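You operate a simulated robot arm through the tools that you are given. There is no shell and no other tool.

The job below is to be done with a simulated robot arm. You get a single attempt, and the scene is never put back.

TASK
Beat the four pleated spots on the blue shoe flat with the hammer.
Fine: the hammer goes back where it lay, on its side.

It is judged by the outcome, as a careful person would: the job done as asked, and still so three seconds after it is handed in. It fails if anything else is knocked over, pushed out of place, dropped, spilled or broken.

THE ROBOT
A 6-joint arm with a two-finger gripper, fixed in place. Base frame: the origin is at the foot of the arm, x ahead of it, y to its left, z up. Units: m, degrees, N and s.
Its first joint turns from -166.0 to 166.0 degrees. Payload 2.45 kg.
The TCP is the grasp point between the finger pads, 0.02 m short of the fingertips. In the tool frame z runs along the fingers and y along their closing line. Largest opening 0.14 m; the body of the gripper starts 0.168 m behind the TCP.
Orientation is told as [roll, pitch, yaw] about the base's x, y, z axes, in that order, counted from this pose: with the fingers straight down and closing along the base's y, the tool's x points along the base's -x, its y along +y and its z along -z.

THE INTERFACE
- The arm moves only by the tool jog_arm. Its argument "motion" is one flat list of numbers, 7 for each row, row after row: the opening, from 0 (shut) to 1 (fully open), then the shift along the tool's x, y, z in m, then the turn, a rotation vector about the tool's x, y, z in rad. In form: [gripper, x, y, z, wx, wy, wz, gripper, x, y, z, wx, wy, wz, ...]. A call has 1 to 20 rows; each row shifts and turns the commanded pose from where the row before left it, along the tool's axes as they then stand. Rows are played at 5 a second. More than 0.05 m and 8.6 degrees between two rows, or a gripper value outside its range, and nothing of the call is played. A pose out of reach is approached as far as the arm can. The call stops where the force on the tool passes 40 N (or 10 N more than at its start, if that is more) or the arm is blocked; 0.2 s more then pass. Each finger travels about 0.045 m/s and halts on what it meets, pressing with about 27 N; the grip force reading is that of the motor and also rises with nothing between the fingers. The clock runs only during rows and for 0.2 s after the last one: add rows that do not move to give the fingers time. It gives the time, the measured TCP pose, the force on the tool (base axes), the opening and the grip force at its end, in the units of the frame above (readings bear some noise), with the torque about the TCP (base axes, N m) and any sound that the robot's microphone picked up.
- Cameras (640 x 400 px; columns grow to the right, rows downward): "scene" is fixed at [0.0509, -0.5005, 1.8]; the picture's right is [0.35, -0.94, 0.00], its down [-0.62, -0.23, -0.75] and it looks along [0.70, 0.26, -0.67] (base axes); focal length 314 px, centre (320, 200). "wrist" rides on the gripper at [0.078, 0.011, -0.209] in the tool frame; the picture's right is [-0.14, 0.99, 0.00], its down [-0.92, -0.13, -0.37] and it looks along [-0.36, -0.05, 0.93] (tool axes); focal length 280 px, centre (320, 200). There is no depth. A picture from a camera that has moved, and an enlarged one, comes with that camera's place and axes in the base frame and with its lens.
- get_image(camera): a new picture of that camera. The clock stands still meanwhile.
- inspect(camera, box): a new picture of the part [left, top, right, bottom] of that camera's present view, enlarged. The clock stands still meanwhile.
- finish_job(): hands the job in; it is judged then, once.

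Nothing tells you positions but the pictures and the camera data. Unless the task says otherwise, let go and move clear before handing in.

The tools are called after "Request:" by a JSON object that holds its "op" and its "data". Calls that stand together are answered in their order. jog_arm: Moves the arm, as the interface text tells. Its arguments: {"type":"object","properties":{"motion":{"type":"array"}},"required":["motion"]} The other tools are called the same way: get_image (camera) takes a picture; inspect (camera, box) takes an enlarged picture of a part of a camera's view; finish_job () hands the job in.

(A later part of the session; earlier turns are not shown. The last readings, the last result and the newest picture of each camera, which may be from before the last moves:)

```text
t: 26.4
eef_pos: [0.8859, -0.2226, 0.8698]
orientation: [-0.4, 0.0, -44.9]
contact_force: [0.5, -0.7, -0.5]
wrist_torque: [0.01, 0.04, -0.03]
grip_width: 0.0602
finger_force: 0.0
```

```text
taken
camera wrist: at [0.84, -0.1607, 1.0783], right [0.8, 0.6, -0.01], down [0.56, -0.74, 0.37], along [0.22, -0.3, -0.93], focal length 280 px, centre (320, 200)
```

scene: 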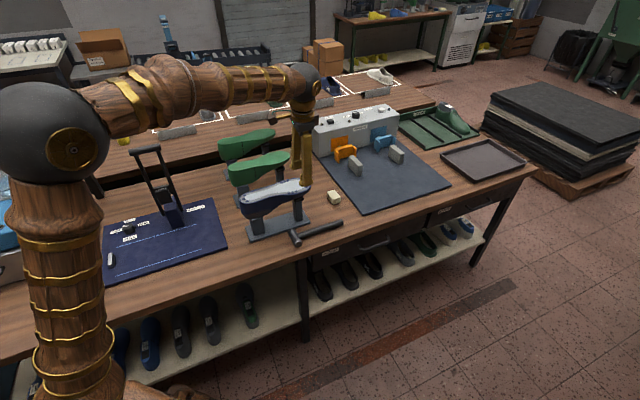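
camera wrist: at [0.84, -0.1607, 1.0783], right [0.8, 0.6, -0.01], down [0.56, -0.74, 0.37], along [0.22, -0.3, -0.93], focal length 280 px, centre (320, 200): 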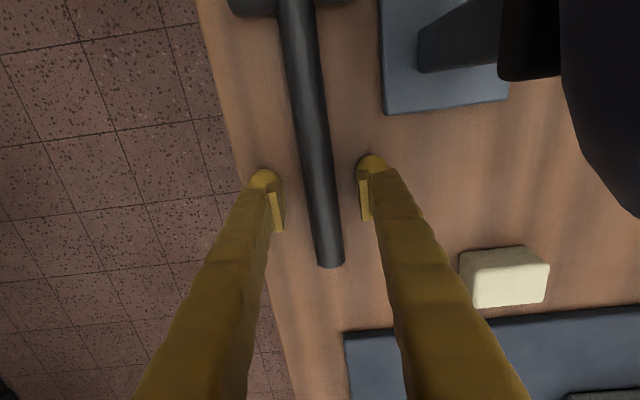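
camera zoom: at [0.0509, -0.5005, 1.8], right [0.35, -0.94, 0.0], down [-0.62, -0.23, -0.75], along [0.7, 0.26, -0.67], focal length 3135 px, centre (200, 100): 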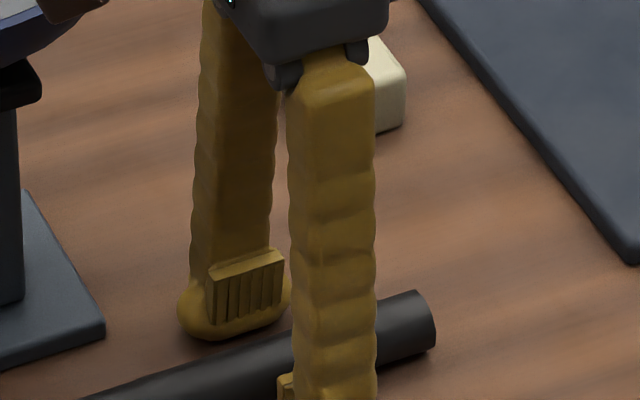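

Request:
{"op": "jog_arm", "data": {"motion": [0.43, 0, 0, 0.003, 0, 0, 0, 0.43, 0, 0, 0, 0, 0, 0]}}

Request:
{"op": "jog_arm", "data": {"motion": [0.43, 0, 0, 0.002, 0, 0, 0, 0.43, 0, 0, 0, 0, 0, 0]}}

Request:
{"op": "inspect", "data": {"camera": "scene", "box": [300, 200, 364, 240]}}

```text
t: 27.0
eef_pos: [0.8862, -0.2232, 0.8691]
orientation: [-0.3, 0.1, -44.8]
contact_force: [-7.8, 4.7, 11.3]
wrist_torque: [0.41, -0.17, 0.38]
grip_width: 0.0594
finger_force: 0.1
stopped in row 2: the force on the tool passed its limit at 42 N (the readings are from after the stop); the commanded pose is now the measured one
```

```text
t: 27.5
eef_pos: [0.8859, -0.2217, 0.8689]
orientation: [-0.3, -0.2, -44.9]
contact_force: [-7.6, 4.6, 11.1]
wrist_torque: [0.41, -0.15, 0.31]
grip_width: 0.0589
finger_force: 0.0
stopped in row 2: the force on the tool passed its limit at 41 N (the readings are from after the stop); the commanded pose is now the measured one
```

```text
10.00 times, centred on (332, 220) of scene
camera zoom: at [0.0509, -0.5005, 1.8], right [0.35, -0.94, 0.0], down [-0.62, -0.23, -0.75], along [0.7, 0.26, -0.67], focal length 3135 px, centre (200, 0)
```

zoom: 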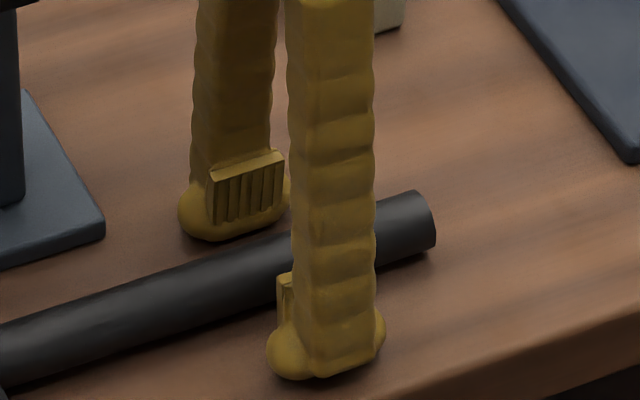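

The fingertips just touched the bench (bench at z≈0.848). I raise 2 mm and close on the handle.

Request:
{"op": "jog_arm", "data": {"motion": [0.43, 0, 0, -0.002, 0, 0, 0, 0.43, 0, 0, 0, 0, 0, 0]}}

Request:
{"op": "jog_arm", "data": {"motion": [0.2, 0, 0, 0, 0, 0, 0, 0.1, 0, 0, 0, 0, 0, 0, 0, 0, 0, 0, 0, 0, 0, 0, 0, 0, 0, 0, 0, 0, 0, 0, 0, 0, 0, 0, 0]}}

Request:
{"op": "inspect", "data": {"camera": "scene", "box": [260, 180, 380, 255]}}

Request:
{"op": "get_image", "data": {"camera": "wrist"}}

```text
t: 28.1
eef_pos: [0.886, -0.223, 0.8709]
orientation: [-0.2, -0.1, -44.9]
contact_force: [0.1, 0.3, 0.4]
wrist_torque: [-0.01, -0.05, -0.01]
grip_width: 0.0599
finger_force: 0.1
```

```text
t: 29.3
eef_pos: [0.8866, -0.2223, 0.8712]
orientation: [-0.2, -0.1, -44.8]
contact_force: [0.4, 0.9, 0.2]
wrist_torque: [0.01, -0.05, -0.13]
grip_width: 0.0272
finger_force: 27.4
```

```text
5.33 times, centred on (320, 218) of scene
camera zoom: at [0.0509, -0.5005, 1.8], right [0.35, -0.94, 0.0], down [-0.62, -0.23, -0.75], along [0.7, 0.26, -0.67], focal length 1672 px, centre (320, 107)
```

zoom: 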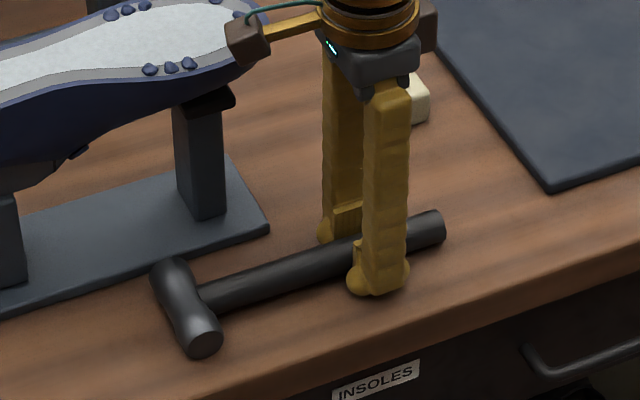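

```text
taken
camera wrist: at [0.8394, -0.1605, 1.0785], right [0.8, 0.6, 0.0], down [0.56, -0.74, 0.37], along [0.22, -0.3, -0.93], focal length 280 px, centre (320, 200)
```

wrist: 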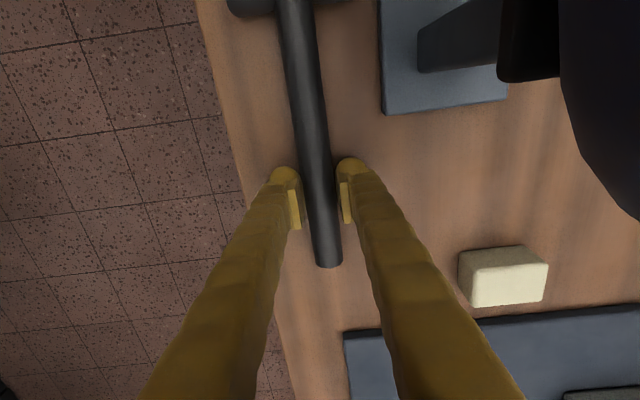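

The handle is gripped (0.027 m wide). I lift 2 cm and look whether the head stays up.

Request:
{"op": "jog_arm", "data": {"motion": [0, 0, 0, -0.005, 0, 0, 0, 0, 0, 0, -0.01, 0, 0, 0, 0, 0, 0, -0.01, 0, 0, 0, 0, 0, -0.02, -0.01, 0, 0, 0, 0, 0, 0, 0, 0, 0, 0]}}

Request:
{"op": "inspect", "data": {"camera": "scene", "box": [240, 170, 380, 258]}}

Request:
{"op": "get_image", "data": {"camera": "wrist"}}

```text
t: 30.5
eef_pos: [0.8718, -0.2365, 0.9048]
orientation: [-0.3, -0.1, -44.9]
contact_force: [0.0, 0.5, -2.8]
wrist_torque: [-0.17, -0.14, -0.02]
grip_width: 0.0269
finger_force: 27.4
```

```text
4.55 times, centred on (310, 214) of scene
camera zoom: at [0.0509, -0.5005, 1.8], right [0.35, -0.94, 0.0], down [-0.62, -0.23, -0.75], along [0.7, 0.26, -0.67], focal length 1425 px, centre (366, 136)
```

zoom: 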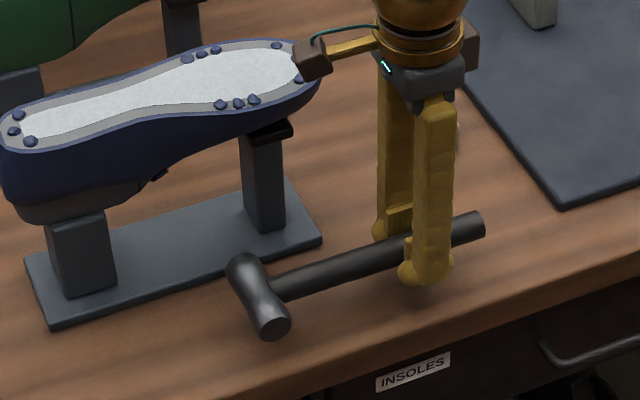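

```text
taken
camera wrist: at [0.8254, -0.1746, 1.1131], right [0.8, 0.61, 0.0], down [0.56, -0.74, 0.37], along [0.22, -0.3, -0.93], focal length 280 px, centre (320, 200)
```

wrist: 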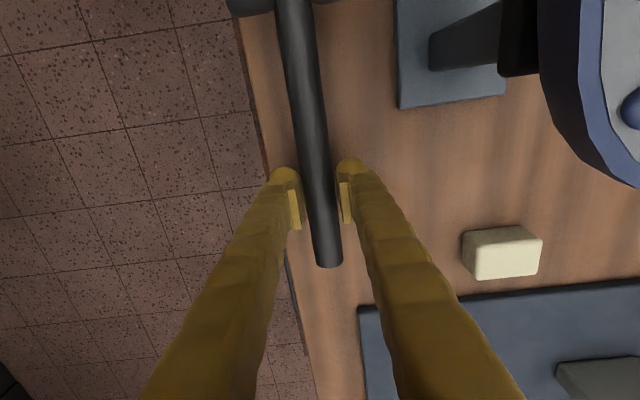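

The hammer holds firmly without drooping (about 0.28 kg). I raise it in front of the shoe to about z=1.2.

Request:
{"op": "jog_arm", "data": {"motion": [0, 0, -0.02, -0.03, 0, 0, 0, 0, 0, -0.02, -0.03, 0, 0, 0, 0, 0, 0, -0.045, 0, 0, 0, 0, 0, 0, -0.045, 0, 0, 0, 0, 0, 0, -0.045, 0, 0, 0, 0, 0, 0, -0.045, 0, 0, 0, 0, 0, 0, -0.045, 0, 0, 0, 0, 0, 0, -0.02, 0, 0, 0, 0, 0, 0, 0, 0, 0, 0]}}

Request:
{"op": "jog_arm", "data": {"motion": [0, 0, 0, 0, -0.131, 0, 0, 0, 0, 0, 0, -0.131, 0, 0, 0, 0, 0, 0, -0.131, 0, 0, 0, 0, 0, 0, -0.131, 0, 0, 0, 0, 0, 0, -0.131, 0, 0, 0, 0, 0, 0, -0.131, 0, 0, 0, 0, 0, 0, 0, 0, 0]}}

Request:
{"op": "get_image", "data": {"camera": "scene"}}

```text
t: 32.5
eef_pos: [0.8462, -0.2659, 1.2136]
orientation: [-0.3, 0.0, -44.8]
contact_force: [-0.8, 0.0, -3.9]
wrist_torque: [-0.15, -0.17, 0.04]
grip_width: 0.0268
finger_force: 26.3
```

```text
t: 34.1
eef_pos: [0.8455, -0.2657, 1.211]
orientation: [44.9, -0.2, -44.9]
contact_force: [-0.3, 0.5, -3.8]
wrist_torque: [-0.13, -0.13, -0.01]
grip_width: 0.0269
finger_force: 27.0
```

```text
taken
```

scene: 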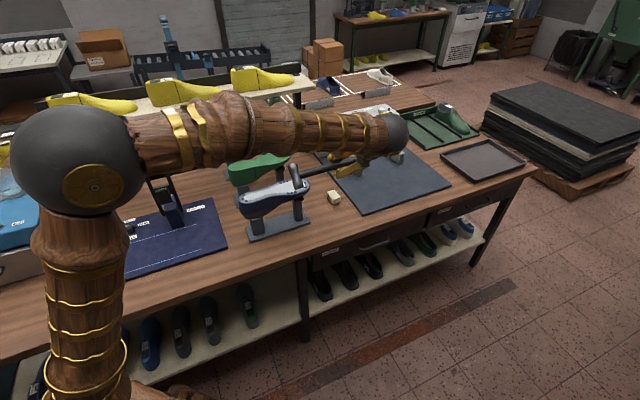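

The tilt works well so far. I continue to the horizontal and then turn so that the fingers point along +x and the handle along -y.

Request:
{"op": "jog_arm", "data": {"motion": [0, 0, 0, 0, -0.131, 0, 0, 0, 0, 0, 0, -0.131, 0, 0, 0, 0, 0, 0, -0.131, 0, 0, 0, 0, 0, 0, -0.131, 0, 0, 0, 0, 0, 0, -0.131, 0, 0, 0, 0, 0, 0, -0.132, 0, 0, 0, 0, 0, 0, 0, 0, 0]}}

Request:
{"op": "jog_arm", "data": {"motion": [0, 0, 0, 0, 0, -0.131, 0, 0, 0, 0, 0, 0, -0.131, 0, 0, 0, 0, 0, 0, -0.131, 0, 0, 0, 0, 0, 0, -0.131, 0, 0, 0, 0, 0, 0, -0.131, 0, 0, 0, 0, 0, 0, -0.131, 0, 0, 0, 0, 0, 0, 0, 0]}}

Request:
{"op": "get_image", "data": {"camera": "scene"}}

Request:
{"op": "get_image", "data": {"camera": "wrist"}}

```text
t: 35.7
eef_pos: [0.8453, -0.2645, 1.2107]
orientation: [89.9, 0.0, -44.9]
contact_force: [-0.1, 0.1, -3.2]
wrist_torque: [-0.17, -0.11, 0.02]
grip_width: 0.0268
finger_force: 27.3
```

```text
t: 37.3
eef_pos: [0.8456, -0.2635, 1.2113]
orientation: [89.9, -0.1, -90.0]
contact_force: [-1.4, 1.1, -2.4]
wrist_torque: [-0.21, 0.02, -0.04]
grip_width: 0.0273
finger_force: 27.2
```

```text
taken
```

scene: 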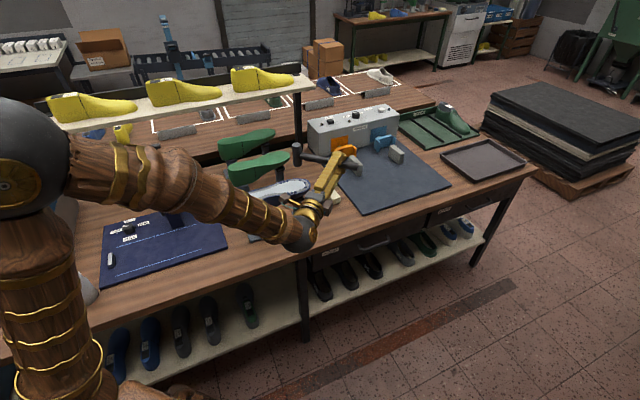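

```text
taken
camera wrist: at [0.6366, -0.1874, 1.2209], right [0.0, -0.14, 0.99], down [-0.37, -0.92, -0.13], along [0.93, -0.36, -0.05], focal length 280 px, centre (320, 200)
```

wrist: 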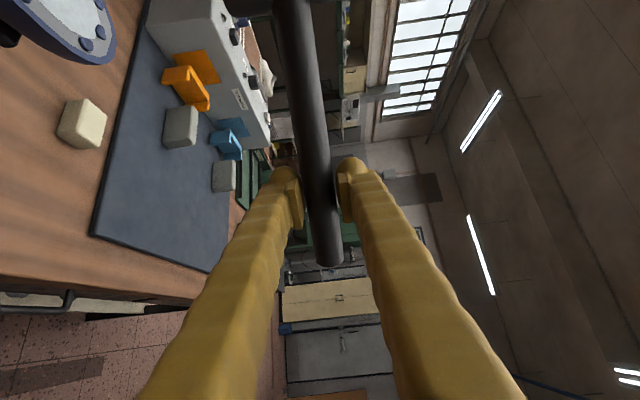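

The tool is horizontal along +x with the hammer's face down and the head toward the shoe. I'll inspect the hammer pose in the scene view.

Request:
{"op": "inspect", "data": {"camera": "scene", "box": [240, 130, 368, 240]}}

Request:
{"op": "inspect", "data": {"camera": "wrist", "box": [200, 0, 420, 140]}}

```text
3.64 times, centred on (304, 185) of scene
camera zoom: at [0.0509, -0.5005, 1.8], right [0.35, -0.94, 0.0], down [-0.62, -0.23, -0.75], along [0.7, 0.26, -0.67], focal length 1140 px, centre (378, 254)
```

zoom: 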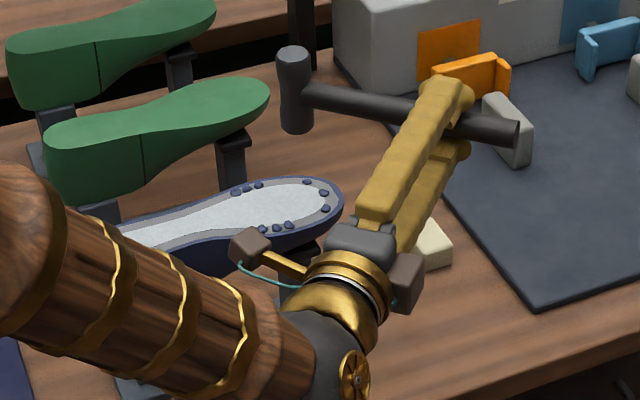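

```text
2.86 times, centred on (310, 70) of wrist
camera zoom: at [0.6366, -0.1874, 1.2209], right [0.0, -0.14, 0.99], down [-0.37, -0.92, -0.13], along [0.93, -0.36, -0.05], focal length 801 px, centre (349, 571)
```

zoom: 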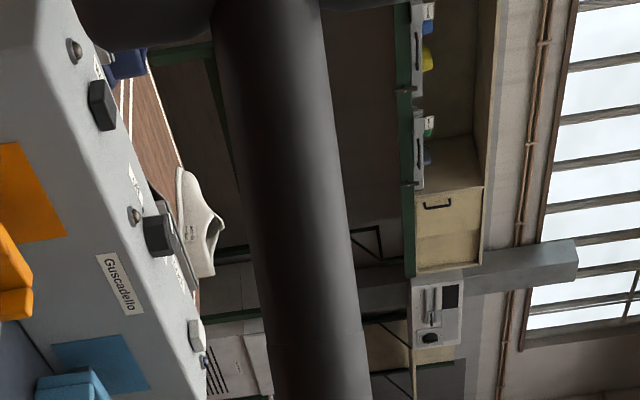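

The hammer is held level; the head is at about TCP + (0.0085, 0.143) in x,y with its face about 4 cm below. I hover over the front-side spot to verify alignment in the picture.

Request:
{"op": "jog_arm", "data": {"motion": [0, 0.014, -0.02, -0.004, 0, 0, 0, 0, 0.013, -0.03, -0.0043, 0, 0, 0, 0, 0, -0.021, 0, 0, 0, 0, 0, 0, -0.01, 0, 0, 0, 0, 0, 0, 0, 0, 0, 0, 0]}}

Request:
{"op": "inspect", "data": {"camera": "scene", "box": [230, 150, 350, 225]}}

Request:
{"op": "get_image", "data": {"camera": "wrist"}}

```text
t: 38.5
eef_pos: [0.8379, -0.2382, 1.1295]
orientation: [90.0, 0.0, -89.8]
contact_force: [-0.2, 1.0, -4.2]
wrist_torque: [-0.19, 0.05, -0.03]
grip_width: 0.0274
finger_force: 26.8
```

```text
5.33 times, centred on (290, 188) of scene
camera zoom: at [0.0509, -0.5005, 1.8], right [0.35, -0.94, 0.0], down [-0.62, -0.23, -0.75], along [0.7, 0.26, -0.67], focal length 1672 px, centre (480, 267)
```

zoom: 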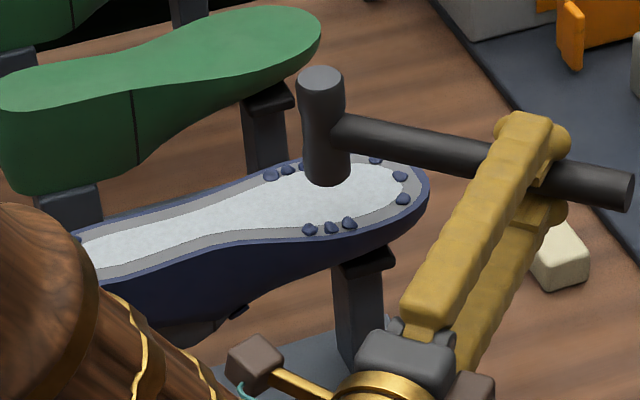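

```text
taken
camera wrist: at [0.6294, -0.1616, 1.1404], right [0.0, -0.14, 0.99], down [-0.37, -0.92, -0.13], along [0.93, -0.36, -0.05], focal length 280 px, centre (320, 200)
```

wrist: 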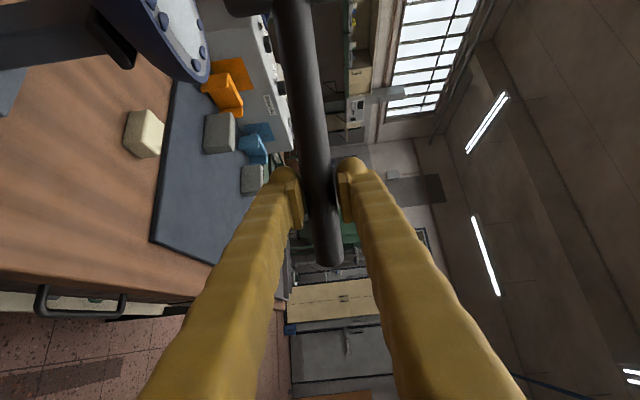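

Column alignment is good (face at 329 px, mid pleat at 331). I lower slowly to find where the face ends up along the line of sight.

Request:
{"op": "jog_arm", "data": {"motion": [0, 0, -0.01, 0, 0, 0, 0, 0, 0, -0.01, 0, 0, 0, 0, 0, 0, -0.008, 0, 0, 0, 0, 0, 0, 0, 0, 0, 0, 0]}}

Request:
{"op": "inspect", "data": {"camera": "scene", "box": [250, 160, 330, 210]}}

```text
t: 39.5
eef_pos: [0.8383, -0.2388, 1.1013]
orientation: [90.0, 0.0, -89.9]
contact_force: [0.4, -0.2, -3.3]
wrist_torque: [-0.21, 0.0, 0.03]
grip_width: 0.027
finger_force: 27.0
```

```text
8.00 times, centred on (290, 185) of scene
camera zoom: at [0.0509, -0.5005, 1.8], right [0.35, -0.94, 0.0], down [-0.62, -0.23, -0.75], along [0.7, 0.26, -0.67], focal length 2508 px, centre (560, 320)
```

zoom: 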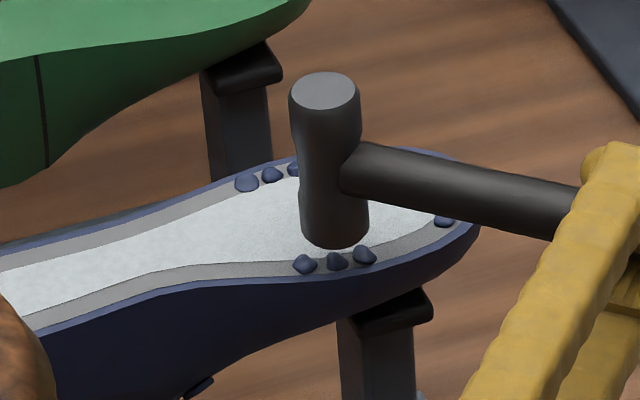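

The face lies about 1 cm behind the front pleats. I shift it toward them and lower to touch lightly.

Request:
{"op": "jog_arm", "data": {"motion": [0, -0.004, 0, -0.011, 0, 0, 0, 0, 0, -0.005, 0, 0, 0, 0, 0, 0, 0, 0, 0, 0, 0]}}

Request:
{"op": "inspect", "data": {"camera": "scene", "box": [250, 160, 330, 210]}}

```text
t: 40.3
eef_pos: [0.8283, -0.2436, 1.0962]
orientation: [90.0, -0.1, -89.9]
contact_force: [-0.4, -0.1, -3.1]
wrist_torque: [-0.23, 0.02, 0.0]
grip_width: 0.0268
finger_force: 27.1
```

```text
8.00 times, centred on (290, 185) of scene
camera zoom: at [0.0509, -0.5005, 1.8], right [0.35, -0.94, 0.0], down [-0.62, -0.23, -0.75], along [0.7, 0.26, -0.67], focal length 2508 px, centre (560, 320)
```

zoom: 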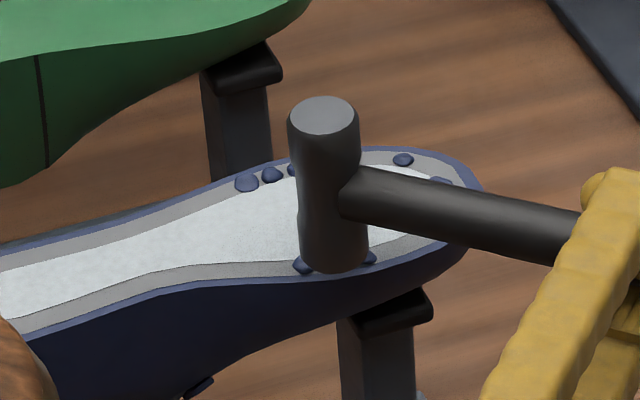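

Request:
{"op": "jog_arm", "data": {"motion": [0, 0, -0.003, 0, 0, 0, 0, 0, 0, 0, 0, 0, 0, 0]}}

Request:
{"op": "jog_arm", "data": {"motion": [0, 0, -0.002, 0, 0, 0, 0, 0, 0, 0, 0, 0, 0, 0]}}

Request:
{"op": "inspect", "data": {"camera": "scene", "box": [250, 160, 330, 210]}}

```text
t: 40.9
eef_pos: [0.8266, -0.2424, 1.0952]
orientation: [90.0, -0.2, -89.8]
contact_force: [0.6, 0.1, -3.0]
wrist_torque: [-0.22, 0.02, -0.02]
grip_width: 0.027
finger_force: 27.5
```

```text
t: 41.5
eef_pos: [0.8261, -0.2415, 1.0917]
orientation: [90.0, -0.1, -89.9]
contact_force: [-0.2, 0.1, -2.4]
wrist_torque: [-0.23, 0.02, 0.01]
grip_width: 0.0271
finger_force: 27.2
```

```text
8.00 times, centred on (290, 185) of scene
camera zoom: at [0.0509, -0.5005, 1.8], right [0.35, -0.94, 0.0], down [-0.62, -0.23, -0.75], along [0.7, 0.26, -0.67], focal length 2508 px, centre (560, 320)
```

zoom: 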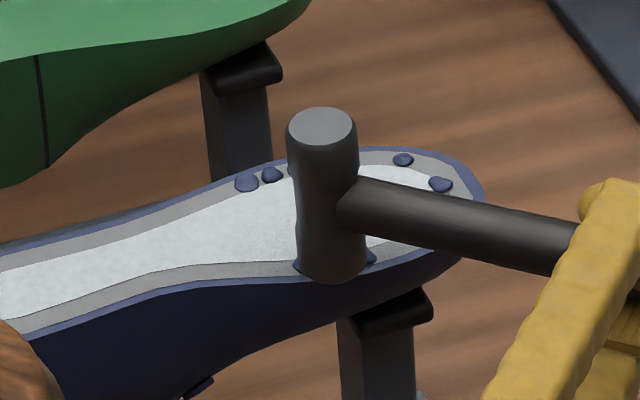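

Request:
{"op": "jog_arm", "data": {"motion": [0, 0, -0.002, 0, 0, 0, 0, 0, 0, 0, 0, 0, 0, 0]}}

Request:
{"op": "jog_arm", "data": {"motion": [0, 0, -0.002, 0, 0, 0, 0, 0, 0, 0, 0, 0, 0, 0]}}

Request:
{"op": "inspect", "data": {"camera": "scene", "box": [250, 160, 330, 210]}}

```text
t: 42.1
eef_pos: [0.8256, -0.2432, 1.0891]
orientation: [90.0, 0.0, -89.9]
contact_force: [0.2, 0.2, -3.4]
wrist_torque: [-0.17, 0.02, -0.02]
grip_width: 0.027
finger_force: 26.7
```

```text
t: 42.7
eef_pos: [0.8265, -0.2415, 1.0879]
orientation: [90.0, -0.1, -89.9]
contact_force: [0.3, -0.1, -3.3]
wrist_torque: [-0.17, 0.06, 0.03]
grip_width: 0.0269
finger_force: 27.0
```

```text
8.00 times, centred on (290, 185) of scene
camera zoom: at [0.0509, -0.5005, 1.8], right [0.35, -0.94, 0.0], down [-0.62, -0.23, -0.75], along [0.7, 0.26, -0.67], focal length 2508 px, centre (560, 320)
```

zoom: 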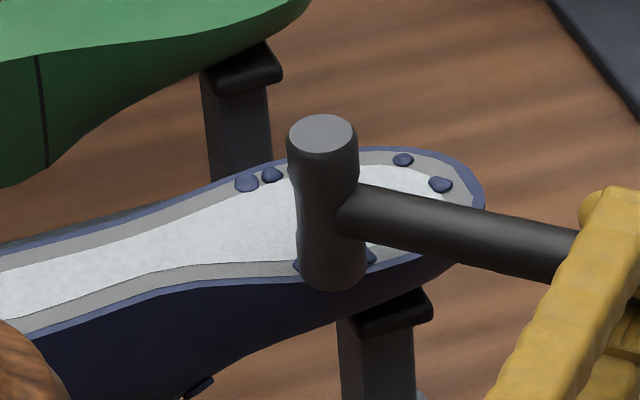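

Request:
{"op": "jog_arm", "data": {"motion": [0, 0.001, -0.002, 0.004, 0, 0, 0, 0, 0, 0, 0, 0, 0, 0]}}

Request:
{"op": "jog_arm", "data": {"motion": [0, 0, -0.002, 0.001, 0, 0, 0, 0, 0, 0, 0, 0, 0, 0]}}

Request:
{"op": "inspect", "data": {"camera": "scene", "box": [250, 160, 330, 210]}}

```text
t: 43.3
eef_pos: [0.8308, -0.2401, 1.0856]
orientation: [90.1, -0.1, -90.0]
contact_force: [-0.4, 0.2, -3.4]
wrist_torque: [-0.22, -0.02, 0.02]
grip_width: 0.0271
finger_force: 26.9
```

```text
t: 43.9
eef_pos: [0.8303, -0.2401, 1.0844]
orientation: [90.0, -0.1, -89.8]
contact_force: [0.3, 0.5, -3.5]
wrist_torque: [-0.26, 0.06, -0.03]
grip_width: 0.0271
finger_force: 27.1
```

```text
8.00 times, centred on (290, 185) of scene
camera zoom: at [0.0509, -0.5005, 1.8], right [0.35, -0.94, 0.0], down [-0.62, -0.23, -0.75], along [0.7, 0.26, -0.67], focal length 2508 px, centre (560, 320)
```

zoom: 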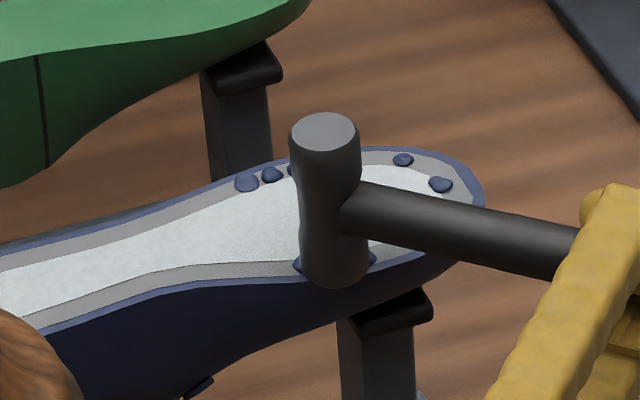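

Request:
{"op": "jog_arm", "data": {"motion": [0, 0.0005, -0.002, 0.003, 0, 0, 0, 0, 0, 0, 0, 0, 0, 0]}}

Request:
{"op": "jog_arm", "data": {"motion": [0, 0.0005, -0.002, 0.003, 0, 0, 0, 0, 0, 0, 0, 0, 0, 0]}}

Request:
{"op": "inspect", "data": {"camera": "scene", "box": [250, 160, 330, 210]}}

```text
t: 44.5
eef_pos: [0.8337, -0.2399, 1.0816]
orientation: [90.1, 0.0, -89.9]
contact_force: [0.5, -1.0, -3.3]
wrist_torque: [-0.19, 0.01, -0.05]
grip_width: 0.027
finger_force: 26.9
```

```text
t: 45.1
eef_pos: [0.8377, -0.2389, 1.0798]
orientation: [89.9, -0.2, -89.9]
contact_force: [0.3, -0.6, -2.9]
wrist_torque: [-0.22, 0.02, -0.01]
grip_width: 0.0272
finger_force: 27.0
```

```text
8.00 times, centred on (290, 185) of scene
camera zoom: at [0.0509, -0.5005, 1.8], right [0.35, -0.94, 0.0], down [-0.62, -0.23, -0.75], along [0.7, 0.26, -0.67], focal length 2508 px, centre (560, 320)
```

zoom: 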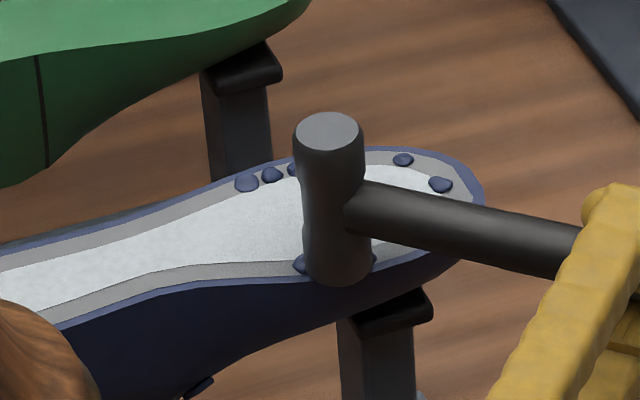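

Request:
{"op": "jog_arm", "data": {"motion": [0, 0, -0.002, 0.002, 0, 0, 0, 0, 0, 0, 0, 0, 0, 0]}}

Request:
{"op": "jog_arm", "data": {"motion": [0, 0, -0.002, 0.002, 0, 0, 0, 0, 0, 0, 0, 0, 0, 0]}}

Request:
{"op": "inspect", "data": {"camera": "scene", "box": [250, 160, 330, 210]}}

```text
t: 45.7
eef_pos: [0.8393, -0.2394, 1.0775]
orientation: [90.1, -0.1, -89.8]
contact_force: [0.5, -0.6, -1.6]
wrist_torque: [0.12, 0.02, -0.01]
grip_width: 0.0272
finger_force: 27.2
```

```text
t: 46.3
eef_pos: [0.8413, -0.2393, 1.0761]
orientation: [90.0, -0.1, -89.9]
contact_force: [-0.4, -0.7, 0.5]
wrist_torque: [0.36, 0.07, 0.0]
grip_width: 0.0271
finger_force: 27.2
```

```text
8.00 times, centred on (290, 185) of scene
camera zoom: at [0.0509, -0.5005, 1.8], right [0.35, -0.94, 0.0], down [-0.62, -0.23, -0.75], along [0.7, 0.26, -0.67], focal length 2508 px, centre (560, 320)
```

zoom: 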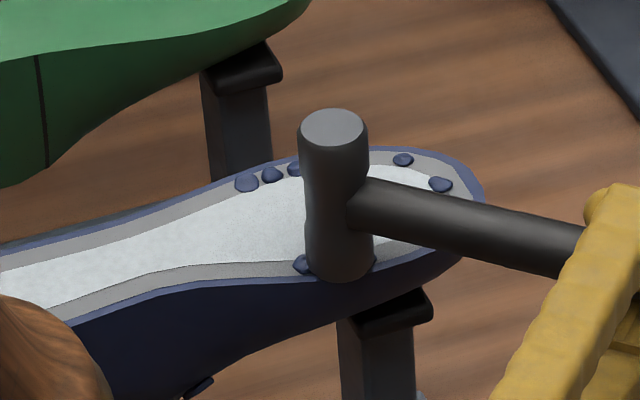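

Contact with the pleats begins at TCP z≈1.078. Now I raise and strike this spot, then look at the result.

Request:
{"op": "jog_arm", "data": {"motion": [0, 0, 0.02, 0, 0, 0, 0, 0, 0, 0.019, 0, 0, 0, 0, 0, 0, 0, 0, 0, 0, 0, 0, 0, -0.04, 0, 0, 0, 0, 0, 0, 0.03, 0, 0, 0, 0, 0, 0, 0.01, 0, 0, 0, 0]}}

Request:
{"op": "inspect", "data": {"camera": "scene", "box": [250, 160, 330, 210]}}

```text
t: 47.7
eef_pos: [0.8399, -0.2377, 1.1135]
orientation: [90.0, 0.0, -89.9]
contact_force: [-0.3, 0.1, -3.6]
wrist_torque: [-0.22, 0.0, -0.03]
grip_width: 0.0269
finger_force: 26.9
```

```text
8.00 times, centred on (290, 185) of scene
camera zoom: at [0.0509, -0.5005, 1.8], right [0.35, -0.94, 0.0], down [-0.62, -0.23, -0.75], along [0.7, 0.26, -0.67], focal length 2508 px, centre (560, 320)
```

zoom: 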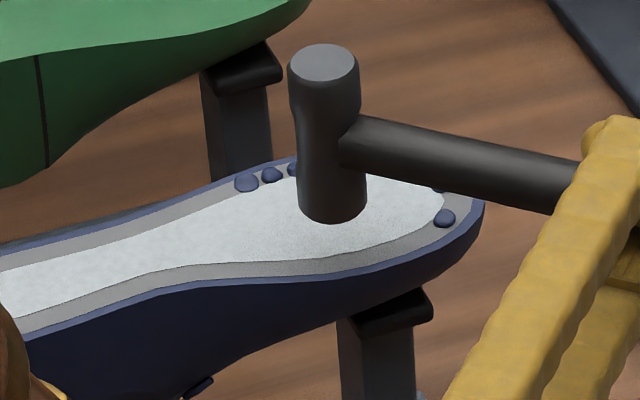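

The front-side pleats are flat after one blow and the shoe stayed put. Next I move over the toe spot and check alignment.

Request:
{"op": "jog_arm", "data": {"motion": [0, -0.007, 0, 0.023, 0, 0, 0, 0, -0.007, 0, 0.022, 0, 0, 0, 0, -0.007, 0, 0.022, 0, 0, 0, 0, 0, -0.015, 0, 0, 0, 0, 0, 0, 0, 0, 0, 0, 0]}}

Request:
{"op": "inspect", "data": {"camera": "scene", "box": [250, 160, 330, 210]}}

```text
t: 48.9
eef_pos: [0.9061, -0.2593, 1.0978]
orientation: [90.0, -0.3, -89.9]
contact_force: [0.3, -0.2, -2.5]
wrist_torque: [-0.21, 0.02, -0.01]
grip_width: 0.0268
finger_force: 26.6
```

```text
8.00 times, centred on (290, 185) of scene
camera zoom: at [0.0509, -0.5005, 1.8], right [0.35, -0.94, 0.0], down [-0.62, -0.23, -0.75], along [0.7, 0.26, -0.67], focal length 2508 px, centre (560, 320)
```

zoom: 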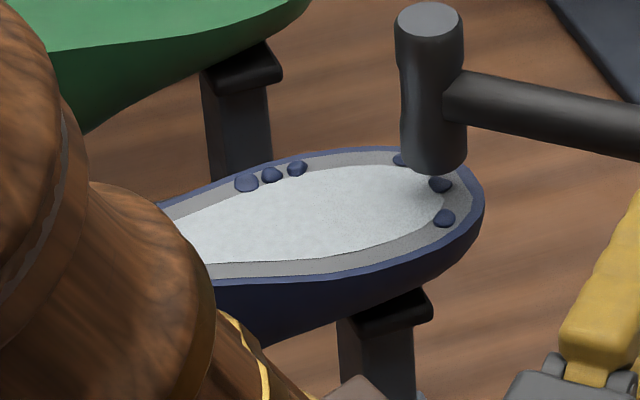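

The face will land on the middle of the toe spot. I strike it now.

Request:
{"op": "jog_arm", "data": {"motion": [0, 0.0, 0.015, 0, 0, 0, 0, 0, 0, 0, 0, 0, 0, 0, 0, 0, -0.04, 0, 0, 0, 0, 0, 0, 0.03, 0, 0, 0, 0, 0, 0, 0.015, 0, 0, 0, 0]}}

Request:
{"op": "inspect", "data": {"camera": "scene", "box": [250, 160, 330, 210]}}

```text
t: 50.1
eef_pos: [0.9064, -0.2575, 1.1193]
orientation: [89.9, -0.1, -89.9]
contact_force: [0.0, -0.1, -3.0]
wrist_torque: [-0.19, 0.02, 0.01]
grip_width: 0.0269
finger_force: 26.4
```

```text
8.00 times, centred on (290, 185) of scene
camera zoom: at [0.0509, -0.5005, 1.8], right [0.35, -0.94, 0.0], down [-0.62, -0.23, -0.75], along [0.7, 0.26, -0.67], focal length 2508 px, centre (560, 320)
```

zoom: 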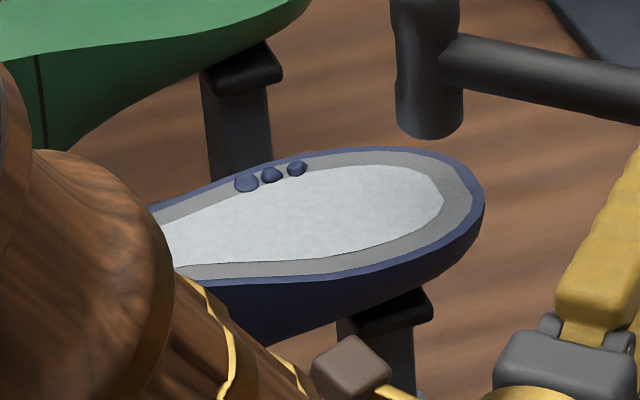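

The toe is flat too. Now to the back-side spot.

Request:
{"op": "jog_arm", "data": {"motion": [0, 0.025, 0, -0.006, 0, 0, 0, 0, 0.025, 0, -0.006, 0, 0, 0, 0, 0.0255, 0, -0.006, 0, 0, 0, 0, 0, -0.02, 0, 0, 0, 0, 0, 0, 0, 0, 0, 0, 0]}}

Request:
{"op": "inspect", "data": {"camera": "scene", "box": [250, 160, 330, 210]}}

```text
t: 51.3
eef_pos: [0.8907, -0.1838, 1.1001]
orientation: [90.1, -0.1, -89.9]
contact_force: [0.7, 0.1, -3.6]
wrist_torque: [-0.22, 0.02, 0.01]
grip_width: 0.0271
finger_force: 27.2
```

```text
8.00 times, centred on (290, 185) of scene
camera zoom: at [0.0509, -0.5005, 1.8], right [0.35, -0.94, 0.0], down [-0.62, -0.23, -0.75], along [0.7, 0.26, -0.67], focal length 2508 px, centre (560, 320)
```

zoom: 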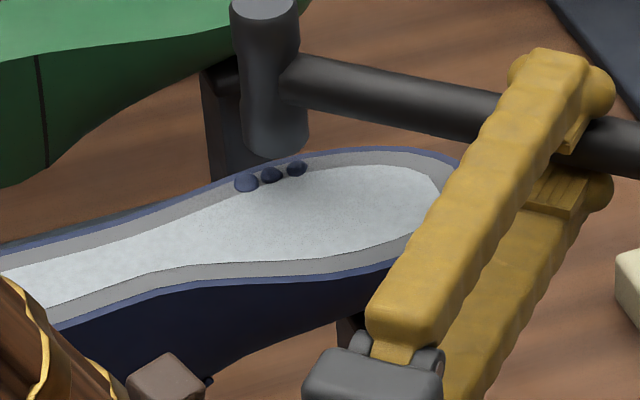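

The face will land right on the back-side pleats. Strike.

Request:
{"op": "jog_arm", "data": {"motion": [0, 0.0, 0.015, -0.002, 0, 0, 0, 0, 0, 0, 0, 0, 0, 0, 0, 0, -0.04, 0, 0, 0, 0, 0, 0, 0.03, 0, 0, 0, 0, 0, 0, 0.015, 0, 0, 0, 0]}}

Request:
{"op": "inspect", "data": {"camera": "scene", "box": [230, 150, 350, 225]}}

```text
t: 52.5
eef_pos: [0.8884, -0.1858, 1.1208]
orientation: [90.0, -0.1, -89.9]
contact_force: [-0.8, -0.3, -2.9]
wrist_torque: [-0.25, 0.02, 0.0]
grip_width: 0.0272
finger_force: 26.7
```

```text
5.33 times, centred on (290, 188) of scene
camera zoom: at [0.0509, -0.5005, 1.8], right [0.35, -0.94, 0.0], down [-0.62, -0.23, -0.75], along [0.7, 0.26, -0.67], focal length 1672 px, centre (480, 267)
```

zoom: 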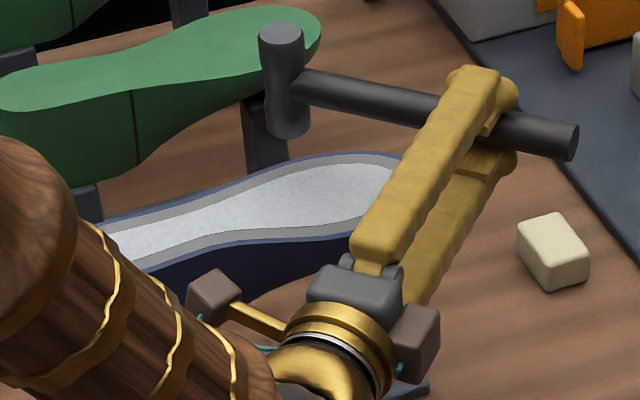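

The back side is flat as well. Last spot: the heel.

Request:
{"op": "jog_arm", "data": {"motion": [0, 0.0245, 0, -0.035, 0, 0, 0, 0, 0.0245, 0, -0.035, 0, 0, 0, 0, 0.0245, 0, -0.035, 0, 0, 0, 0, 0.0245, 0, -0.034, 0, 0, 0, 0, 0, -0.02, 0, 0, 0, 0, 0, 0, 0, 0, 0, 0, 0]}}

Request:
{"op": "get_image", "data": {"camera": "scene"}}

Request:
{"op": "inspect", "data": {"camera": "scene", "box": [215, 160, 295, 210]}}

Request:
{"op": "get_image", "data": {"camera": "wrist"}}

```text
t: 53.9
eef_pos: [0.766, -0.1062, 1.1086]
orientation: [89.9, 0.0, -89.3]
contact_force: [0.2, -1.2, -3.6]
wrist_torque: [-0.17, 0.05, 0.04]
grip_width: 0.0269
finger_force: 27.0
out of reach, approached as far as the arm can: row 4, 5
```

```text
taken
```

scene: 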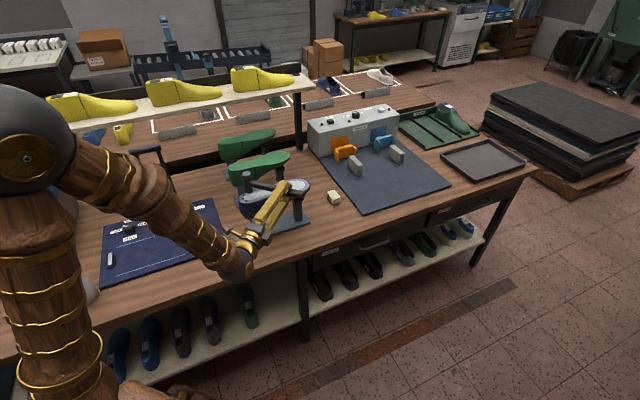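

```text
8.00 times, centred on (255, 185) of scene
camera zoom: at [0.0509, -0.5005, 1.8], right [0.35, -0.94, 0.0], down [-0.62, -0.23, -0.75], along [0.7, 0.26, -0.67], focal length 2508 px, centre (840, 320)
```

zoom: 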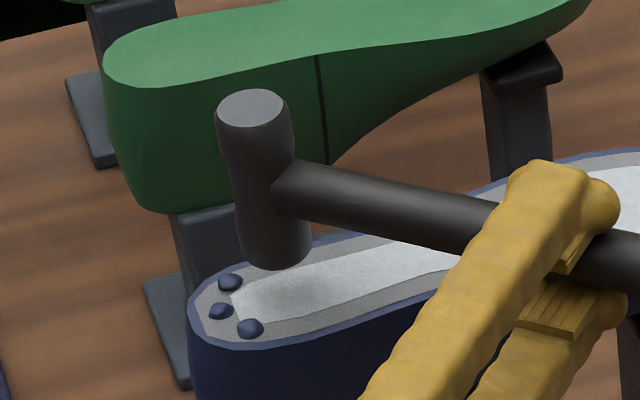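

```text
taken
camera wrist: at [0.5567, -0.0317, 1.1188], right [0.0, -0.14, 0.99], down [-0.36, -0.93, -0.13], along [0.93, -0.35, -0.05], focal length 280 px, centre (320, 200)
```

wrist: 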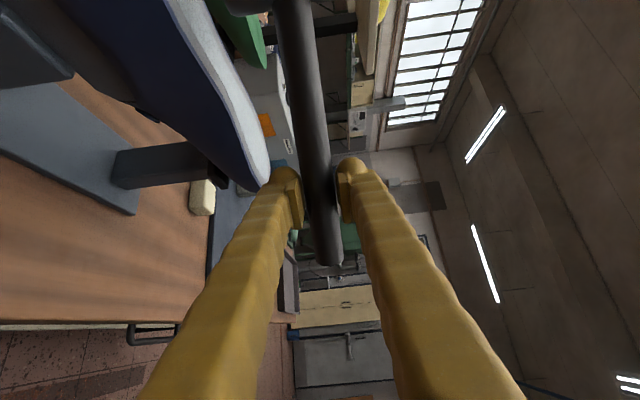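

The arm cannot fold in this close with the fingers straight along +x. Turning the tool about 12° about the vertical puts the wrist farther out while the fingers still clear the shoe; I back off, turn and read the pose.

Request:
{"op": "jog_arm", "data": {"motion": [0, 0, 0.01, 0.03, 0, 0, 0, 0, 0, 0.01, 0.02, 0, 0, 0, 0, 0, 0, 0, 0, 0.105, 0, 0, 0, 0, 0, 0, 0.105, 0, 0, 0, 0, 0, 0, 0, 0]}}

Request:
{"op": "inspect", "data": {"camera": "scene", "box": [215, 140, 343, 240]}}

```text
t: 55.1
eef_pos: [0.8152, -0.11, 1.1297]
orientation: [89.9, -0.1, -78.0]
contact_force: [-0.4, 0.7, -3.2]
wrist_torque: [-0.21, -0.02, 0.04]
grip_width: 0.027
finger_force: 27.2
out of reach, approached as far as the arm can: row 1
```

```text
4.00 times, centred on (279, 190) of scene
camera zoom: at [0.0509, -0.5005, 1.8], right [0.35, -0.94, 0.0], down [-0.62, -0.23, -0.75], along [0.7, 0.26, -0.67], focal length 1254 px, centre (484, 240)
```

zoom: 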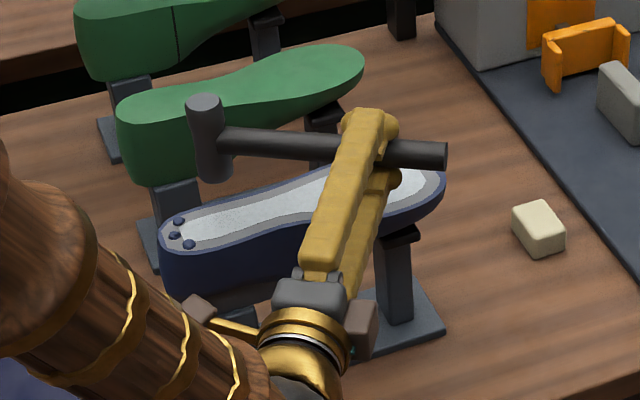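

Request:
{"op": "jog_arm", "data": {"motion": [0, 0.016, 0, -0.01, 0, 0, 0, 0, 0.016, 0, -0.01, 0, 0, 0, 0, 0, 0, -0.01, 0, 0, 0, 0, 0, -0.02, 0, 0, 0, 0, 0, 0, 0, 0, 0, 0, 0]}}

Request:
{"op": "inspect", "data": {"camera": "scene", "box": [215, 160, 295, 210]}}

Request:
{"op": "get_image", "data": {"camera": "wrist"}}

```text
t: 56.3
eef_pos: [0.7777, -0.0847, 1.1107]
orientation: [90.0, -0.1, -78.0]
contact_force: [-0.7, -0.2, -3.6]
wrist_torque: [-0.24, -0.01, 0.01]
grip_width: 0.0268
finger_force: 27.1
```

```text
8.00 times, centred on (255, 185) of scene
camera zoom: at [0.0509, -0.5005, 1.8], right [0.35, -0.94, 0.0], down [-0.62, -0.23, -0.75], along [0.7, 0.26, -0.67], focal length 2508 px, centre (840, 320)
```

zoom: 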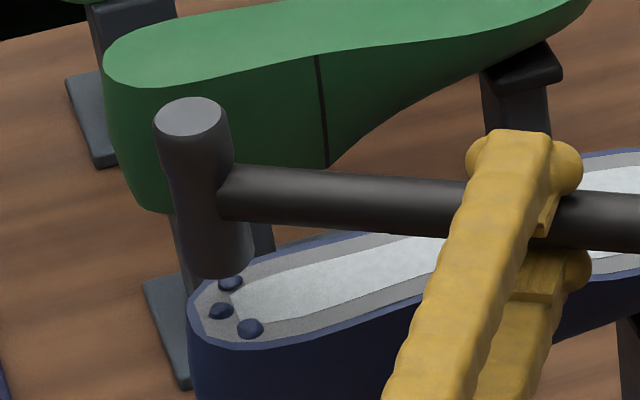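

```text
taken
camera wrist: at [0.5578, -0.0533, 1.1212], right [0.03, -0.13, 0.99], down [-0.17, -0.98, -0.13], along [0.99, -0.16, -0.05], focal length 280 px, centre (320, 200)
```

wrist: 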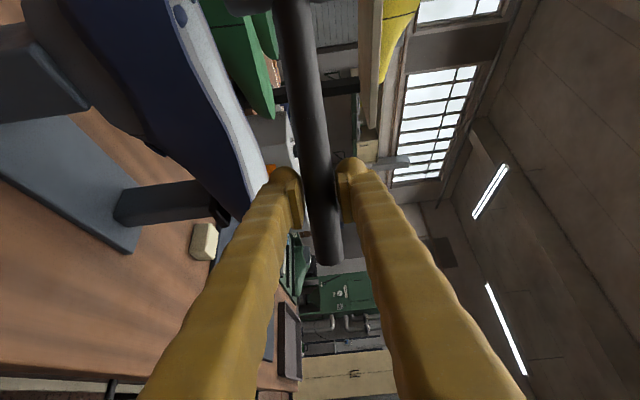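

The face should land at the centre of the heel group, and the fingers clear the rim by about 2 cm. Strike.

Request:
{"op": "jog_arm", "data": {"motion": [0, 0.0, 0.005, 0, 0, 0, 0, 0, 0, 0, 0, 0, 0, 0, 0, 0, -0.04, 0, 0, 0, 0, 0, 0, 0.03, 0, 0, 0, 0, 0, 0, 0.015, 0, 0, 0, 0]}}

Request:
{"op": "inspect", "data": {"camera": "scene", "box": [215, 160, 295, 210]}}

```text
t: 57.5
eef_pos: [0.7809, -0.0851, 1.1212]
orientation: [89.9, 0.1, -78.0]
contact_force: [-0.5, -0.3, -3.0]
wrist_torque: [-0.21, -0.04, 0.03]
grip_width: 0.0269
finger_force: 26.8
```

```text
8.00 times, centred on (255, 185) of scene
camera zoom: at [0.0509, -0.5005, 1.8], right [0.35, -0.94, 0.0], down [-0.62, -0.23, -0.75], along [0.7, 0.26, -0.67], focal length 2508 px, centre (840, 320)
```

zoom: 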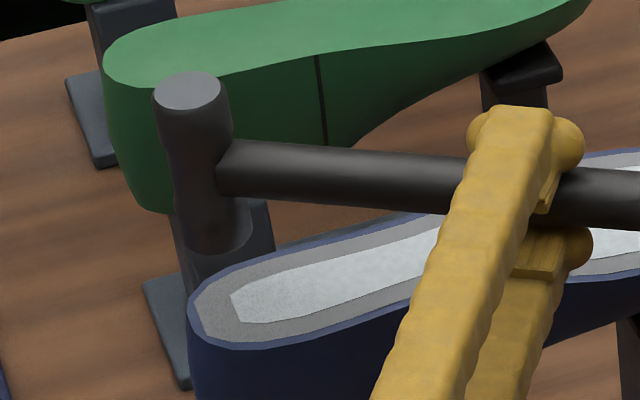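

All four spots are flat now. I take the hammer up and away from the shoe and begin turning back to the pick-up orientation.

Request:
{"op": "jog_arm", "data": {"motion": [0, 0, 0.045, 0, 0, 0, 0, 0, 0, 0.045, 0, 0, 0, 0, 0, -0.04, 0, 0.005, 0, 0, 0, 0, -0.04, 0, 0.005, 0, 0, 0, 0, -0.04, 0, 0.005, 0, 0, 0, 0, -0.04, 0, 0.005, 0, 0, 0, 0, -0.03, 0, 0.005, 0, 0, 0, 0, 0, 0, 0, 0, 0.1156, 0, 0, 0, 0, 0, 0, 0.1156, 0, 0, 0, 0, 0, 0, 0.1156, 0, 0, 0, 0, 0, 0, 0.1156, 0, 0, 0, 0, 0, 0, 0.1156, 0, 0, 0, 0, 0, 0, 0, 0]}}

Request:
{"op": "inspect", "data": {"camera": "scene", "box": [220, 130, 380, 240]}}

```text
t: 60.3
eef_pos: [0.8448, -0.2656, 1.2105]
orientation: [89.9, 0.0, -44.7]
contact_force: [0.5, 0.1, -3.7]
wrist_torque: [-0.16, -0.11, -0.01]
grip_width: 0.0271
finger_force: 26.8
```

```text
3.64 times, centred on (300, 185) of scene
camera zoom: at [0.0509, -0.5005, 1.8], right [0.35, -0.94, 0.0], down [-0.62, -0.23, -0.75], along [0.7, 0.26, -0.67], focal length 1140 px, centre (393, 254)
```

zoom: 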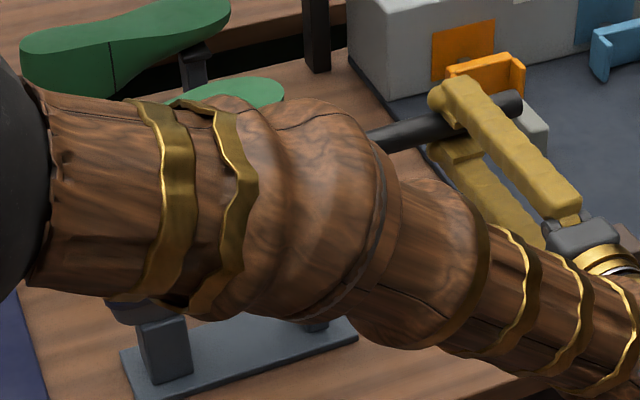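

I'm back at the high waypoint. Now I tilt the tool back to straight down.

Request:
{"op": "jog_arm", "data": {"motion": [0, 0, 0, 0, 0.131, 0, 0, 0, 0, 0, 0, 0.131, 0, 0, 0, 0, 0, 0, 0.131, 0, 0, 0, 0, 0, 0, 0.131, 0, 0, 0, 0, 0, 0, 0.131, 0, 0, 0, 0, 0, 0, 0.131, 0, 0, 0, 0, 0, 0, 0.131, 0, 0, 0, 0, 0, 0, 0.131, 0, 0, 0, 0, 0, 0, 0.131, 0, 0, 0, 0, 0, 0, 0.131, 0, 0, 0, 0, 0, 0, 0.131, 0, 0, 0, 0, 0, 0, 0.13, 0, 0, 0, 0, 0, 0, 0, 0, 0]}}

Request:
{"op": "get_image", "data": {"camera": "wrist"}}

Request:
{"op": "inspect", "data": {"camera": "scene", "box": [220, 130, 380, 240]}}

```text
t: 63.1
eef_pos: [0.8452, -0.2651, 1.2121]
orientation: [-0.2, -0.1, -44.8]
contact_force: [-0.1, -1.7, -3.3]
wrist_torque: [-0.13, -0.14, -0.02]
grip_width: 0.0272
finger_force: 27.1
```

```text
taken
camera wrist: at [0.7976, -0.2034, 1.4201], right [0.8, 0.61, 0.0], down [0.56, -0.74, 0.37], along [0.22, -0.3, -0.93], focal length 280 px, centre (320, 200)
```

wrist: 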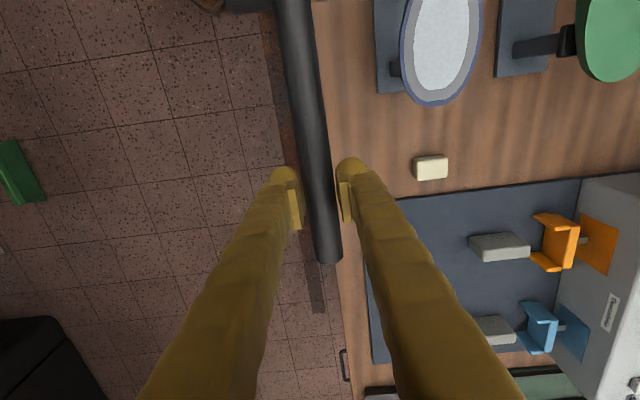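

```text
3.64 times, centred on (300, 185) of scene
camera zoom: at [0.0509, -0.5005, 1.8], right [0.35, -0.94, 0.0], down [-0.62, -0.23, -0.75], along [0.7, 0.26, -0.67], focal length 1140 px, centre (393, 254)
```

zoom: 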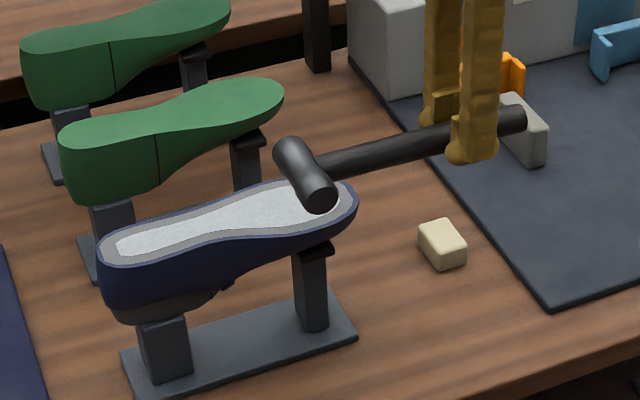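

The hammer is horizontal again as when picked. I lower it in front of the shoe and bring it over its old place.

Request:
{"op": "jog_arm", "data": {"motion": [0, 0, 0, 0.0445, 0, 0, 0, 0, 0, 0, 0.0445, 0, 0, 0, 0, 0, 0, 0.0445, 0, 0, 0, 0, 0, 0, 0.0445, 0, 0, 0, 0, 0, 0, 0.0445, 0, 0, 0, 0, 0, 0, 0.04, 0, 0, 0, 0, 0, 0.02, 0.02, 0, 0, 0, 0, 0, 0.02, 0.02, 0, 0, 0, 0, 0.0, 0.019, 0.005, 0, 0, 0, 0, 0, 0, 0, 0, 0, 0]}}

Request:
{"op": "inspect", "data": {"camera": "scene", "box": [260, 180, 380, 255]}}

Request:
{"op": "get_image", "data": {"camera": "wrist"}}

```text
t: 65.3
eef_pos: [0.8878, -0.226, 0.9056]
orientation: [-0.1, -0.1, -44.8]
contact_force: [-0.1, -0.6, -2.6]
wrist_torque: [-0.14, -0.15, 0.01]
grip_width: 0.0273
finger_force: 27.0
```

```text
5.33 times, centred on (320, 218) of scene
camera zoom: at [0.0509, -0.5005, 1.8], right [0.35, -0.94, 0.0], down [-0.62, -0.23, -0.75], along [0.7, 0.26, -0.67], focal length 1672 px, centre (320, 107)
```

zoom: 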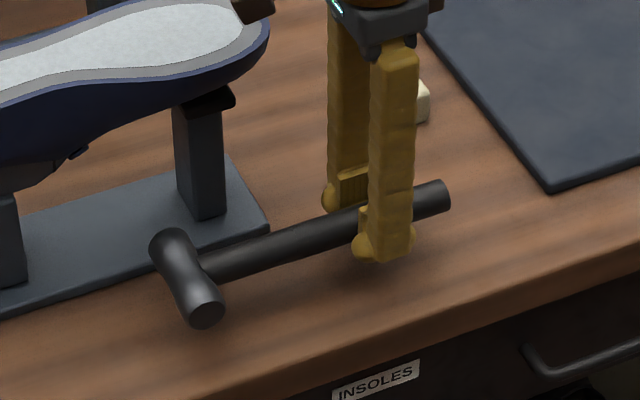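

```text
taken
camera wrist: at [0.8403, -0.1641, 1.1144], right [0.8, 0.61, 0.0], down [0.56, -0.74, 0.37], along [0.22, -0.29, -0.93], focal length 280 px, centre (320, 200)
```

wrist: 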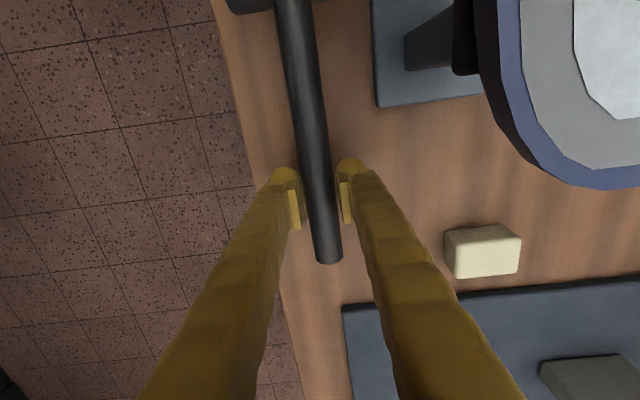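

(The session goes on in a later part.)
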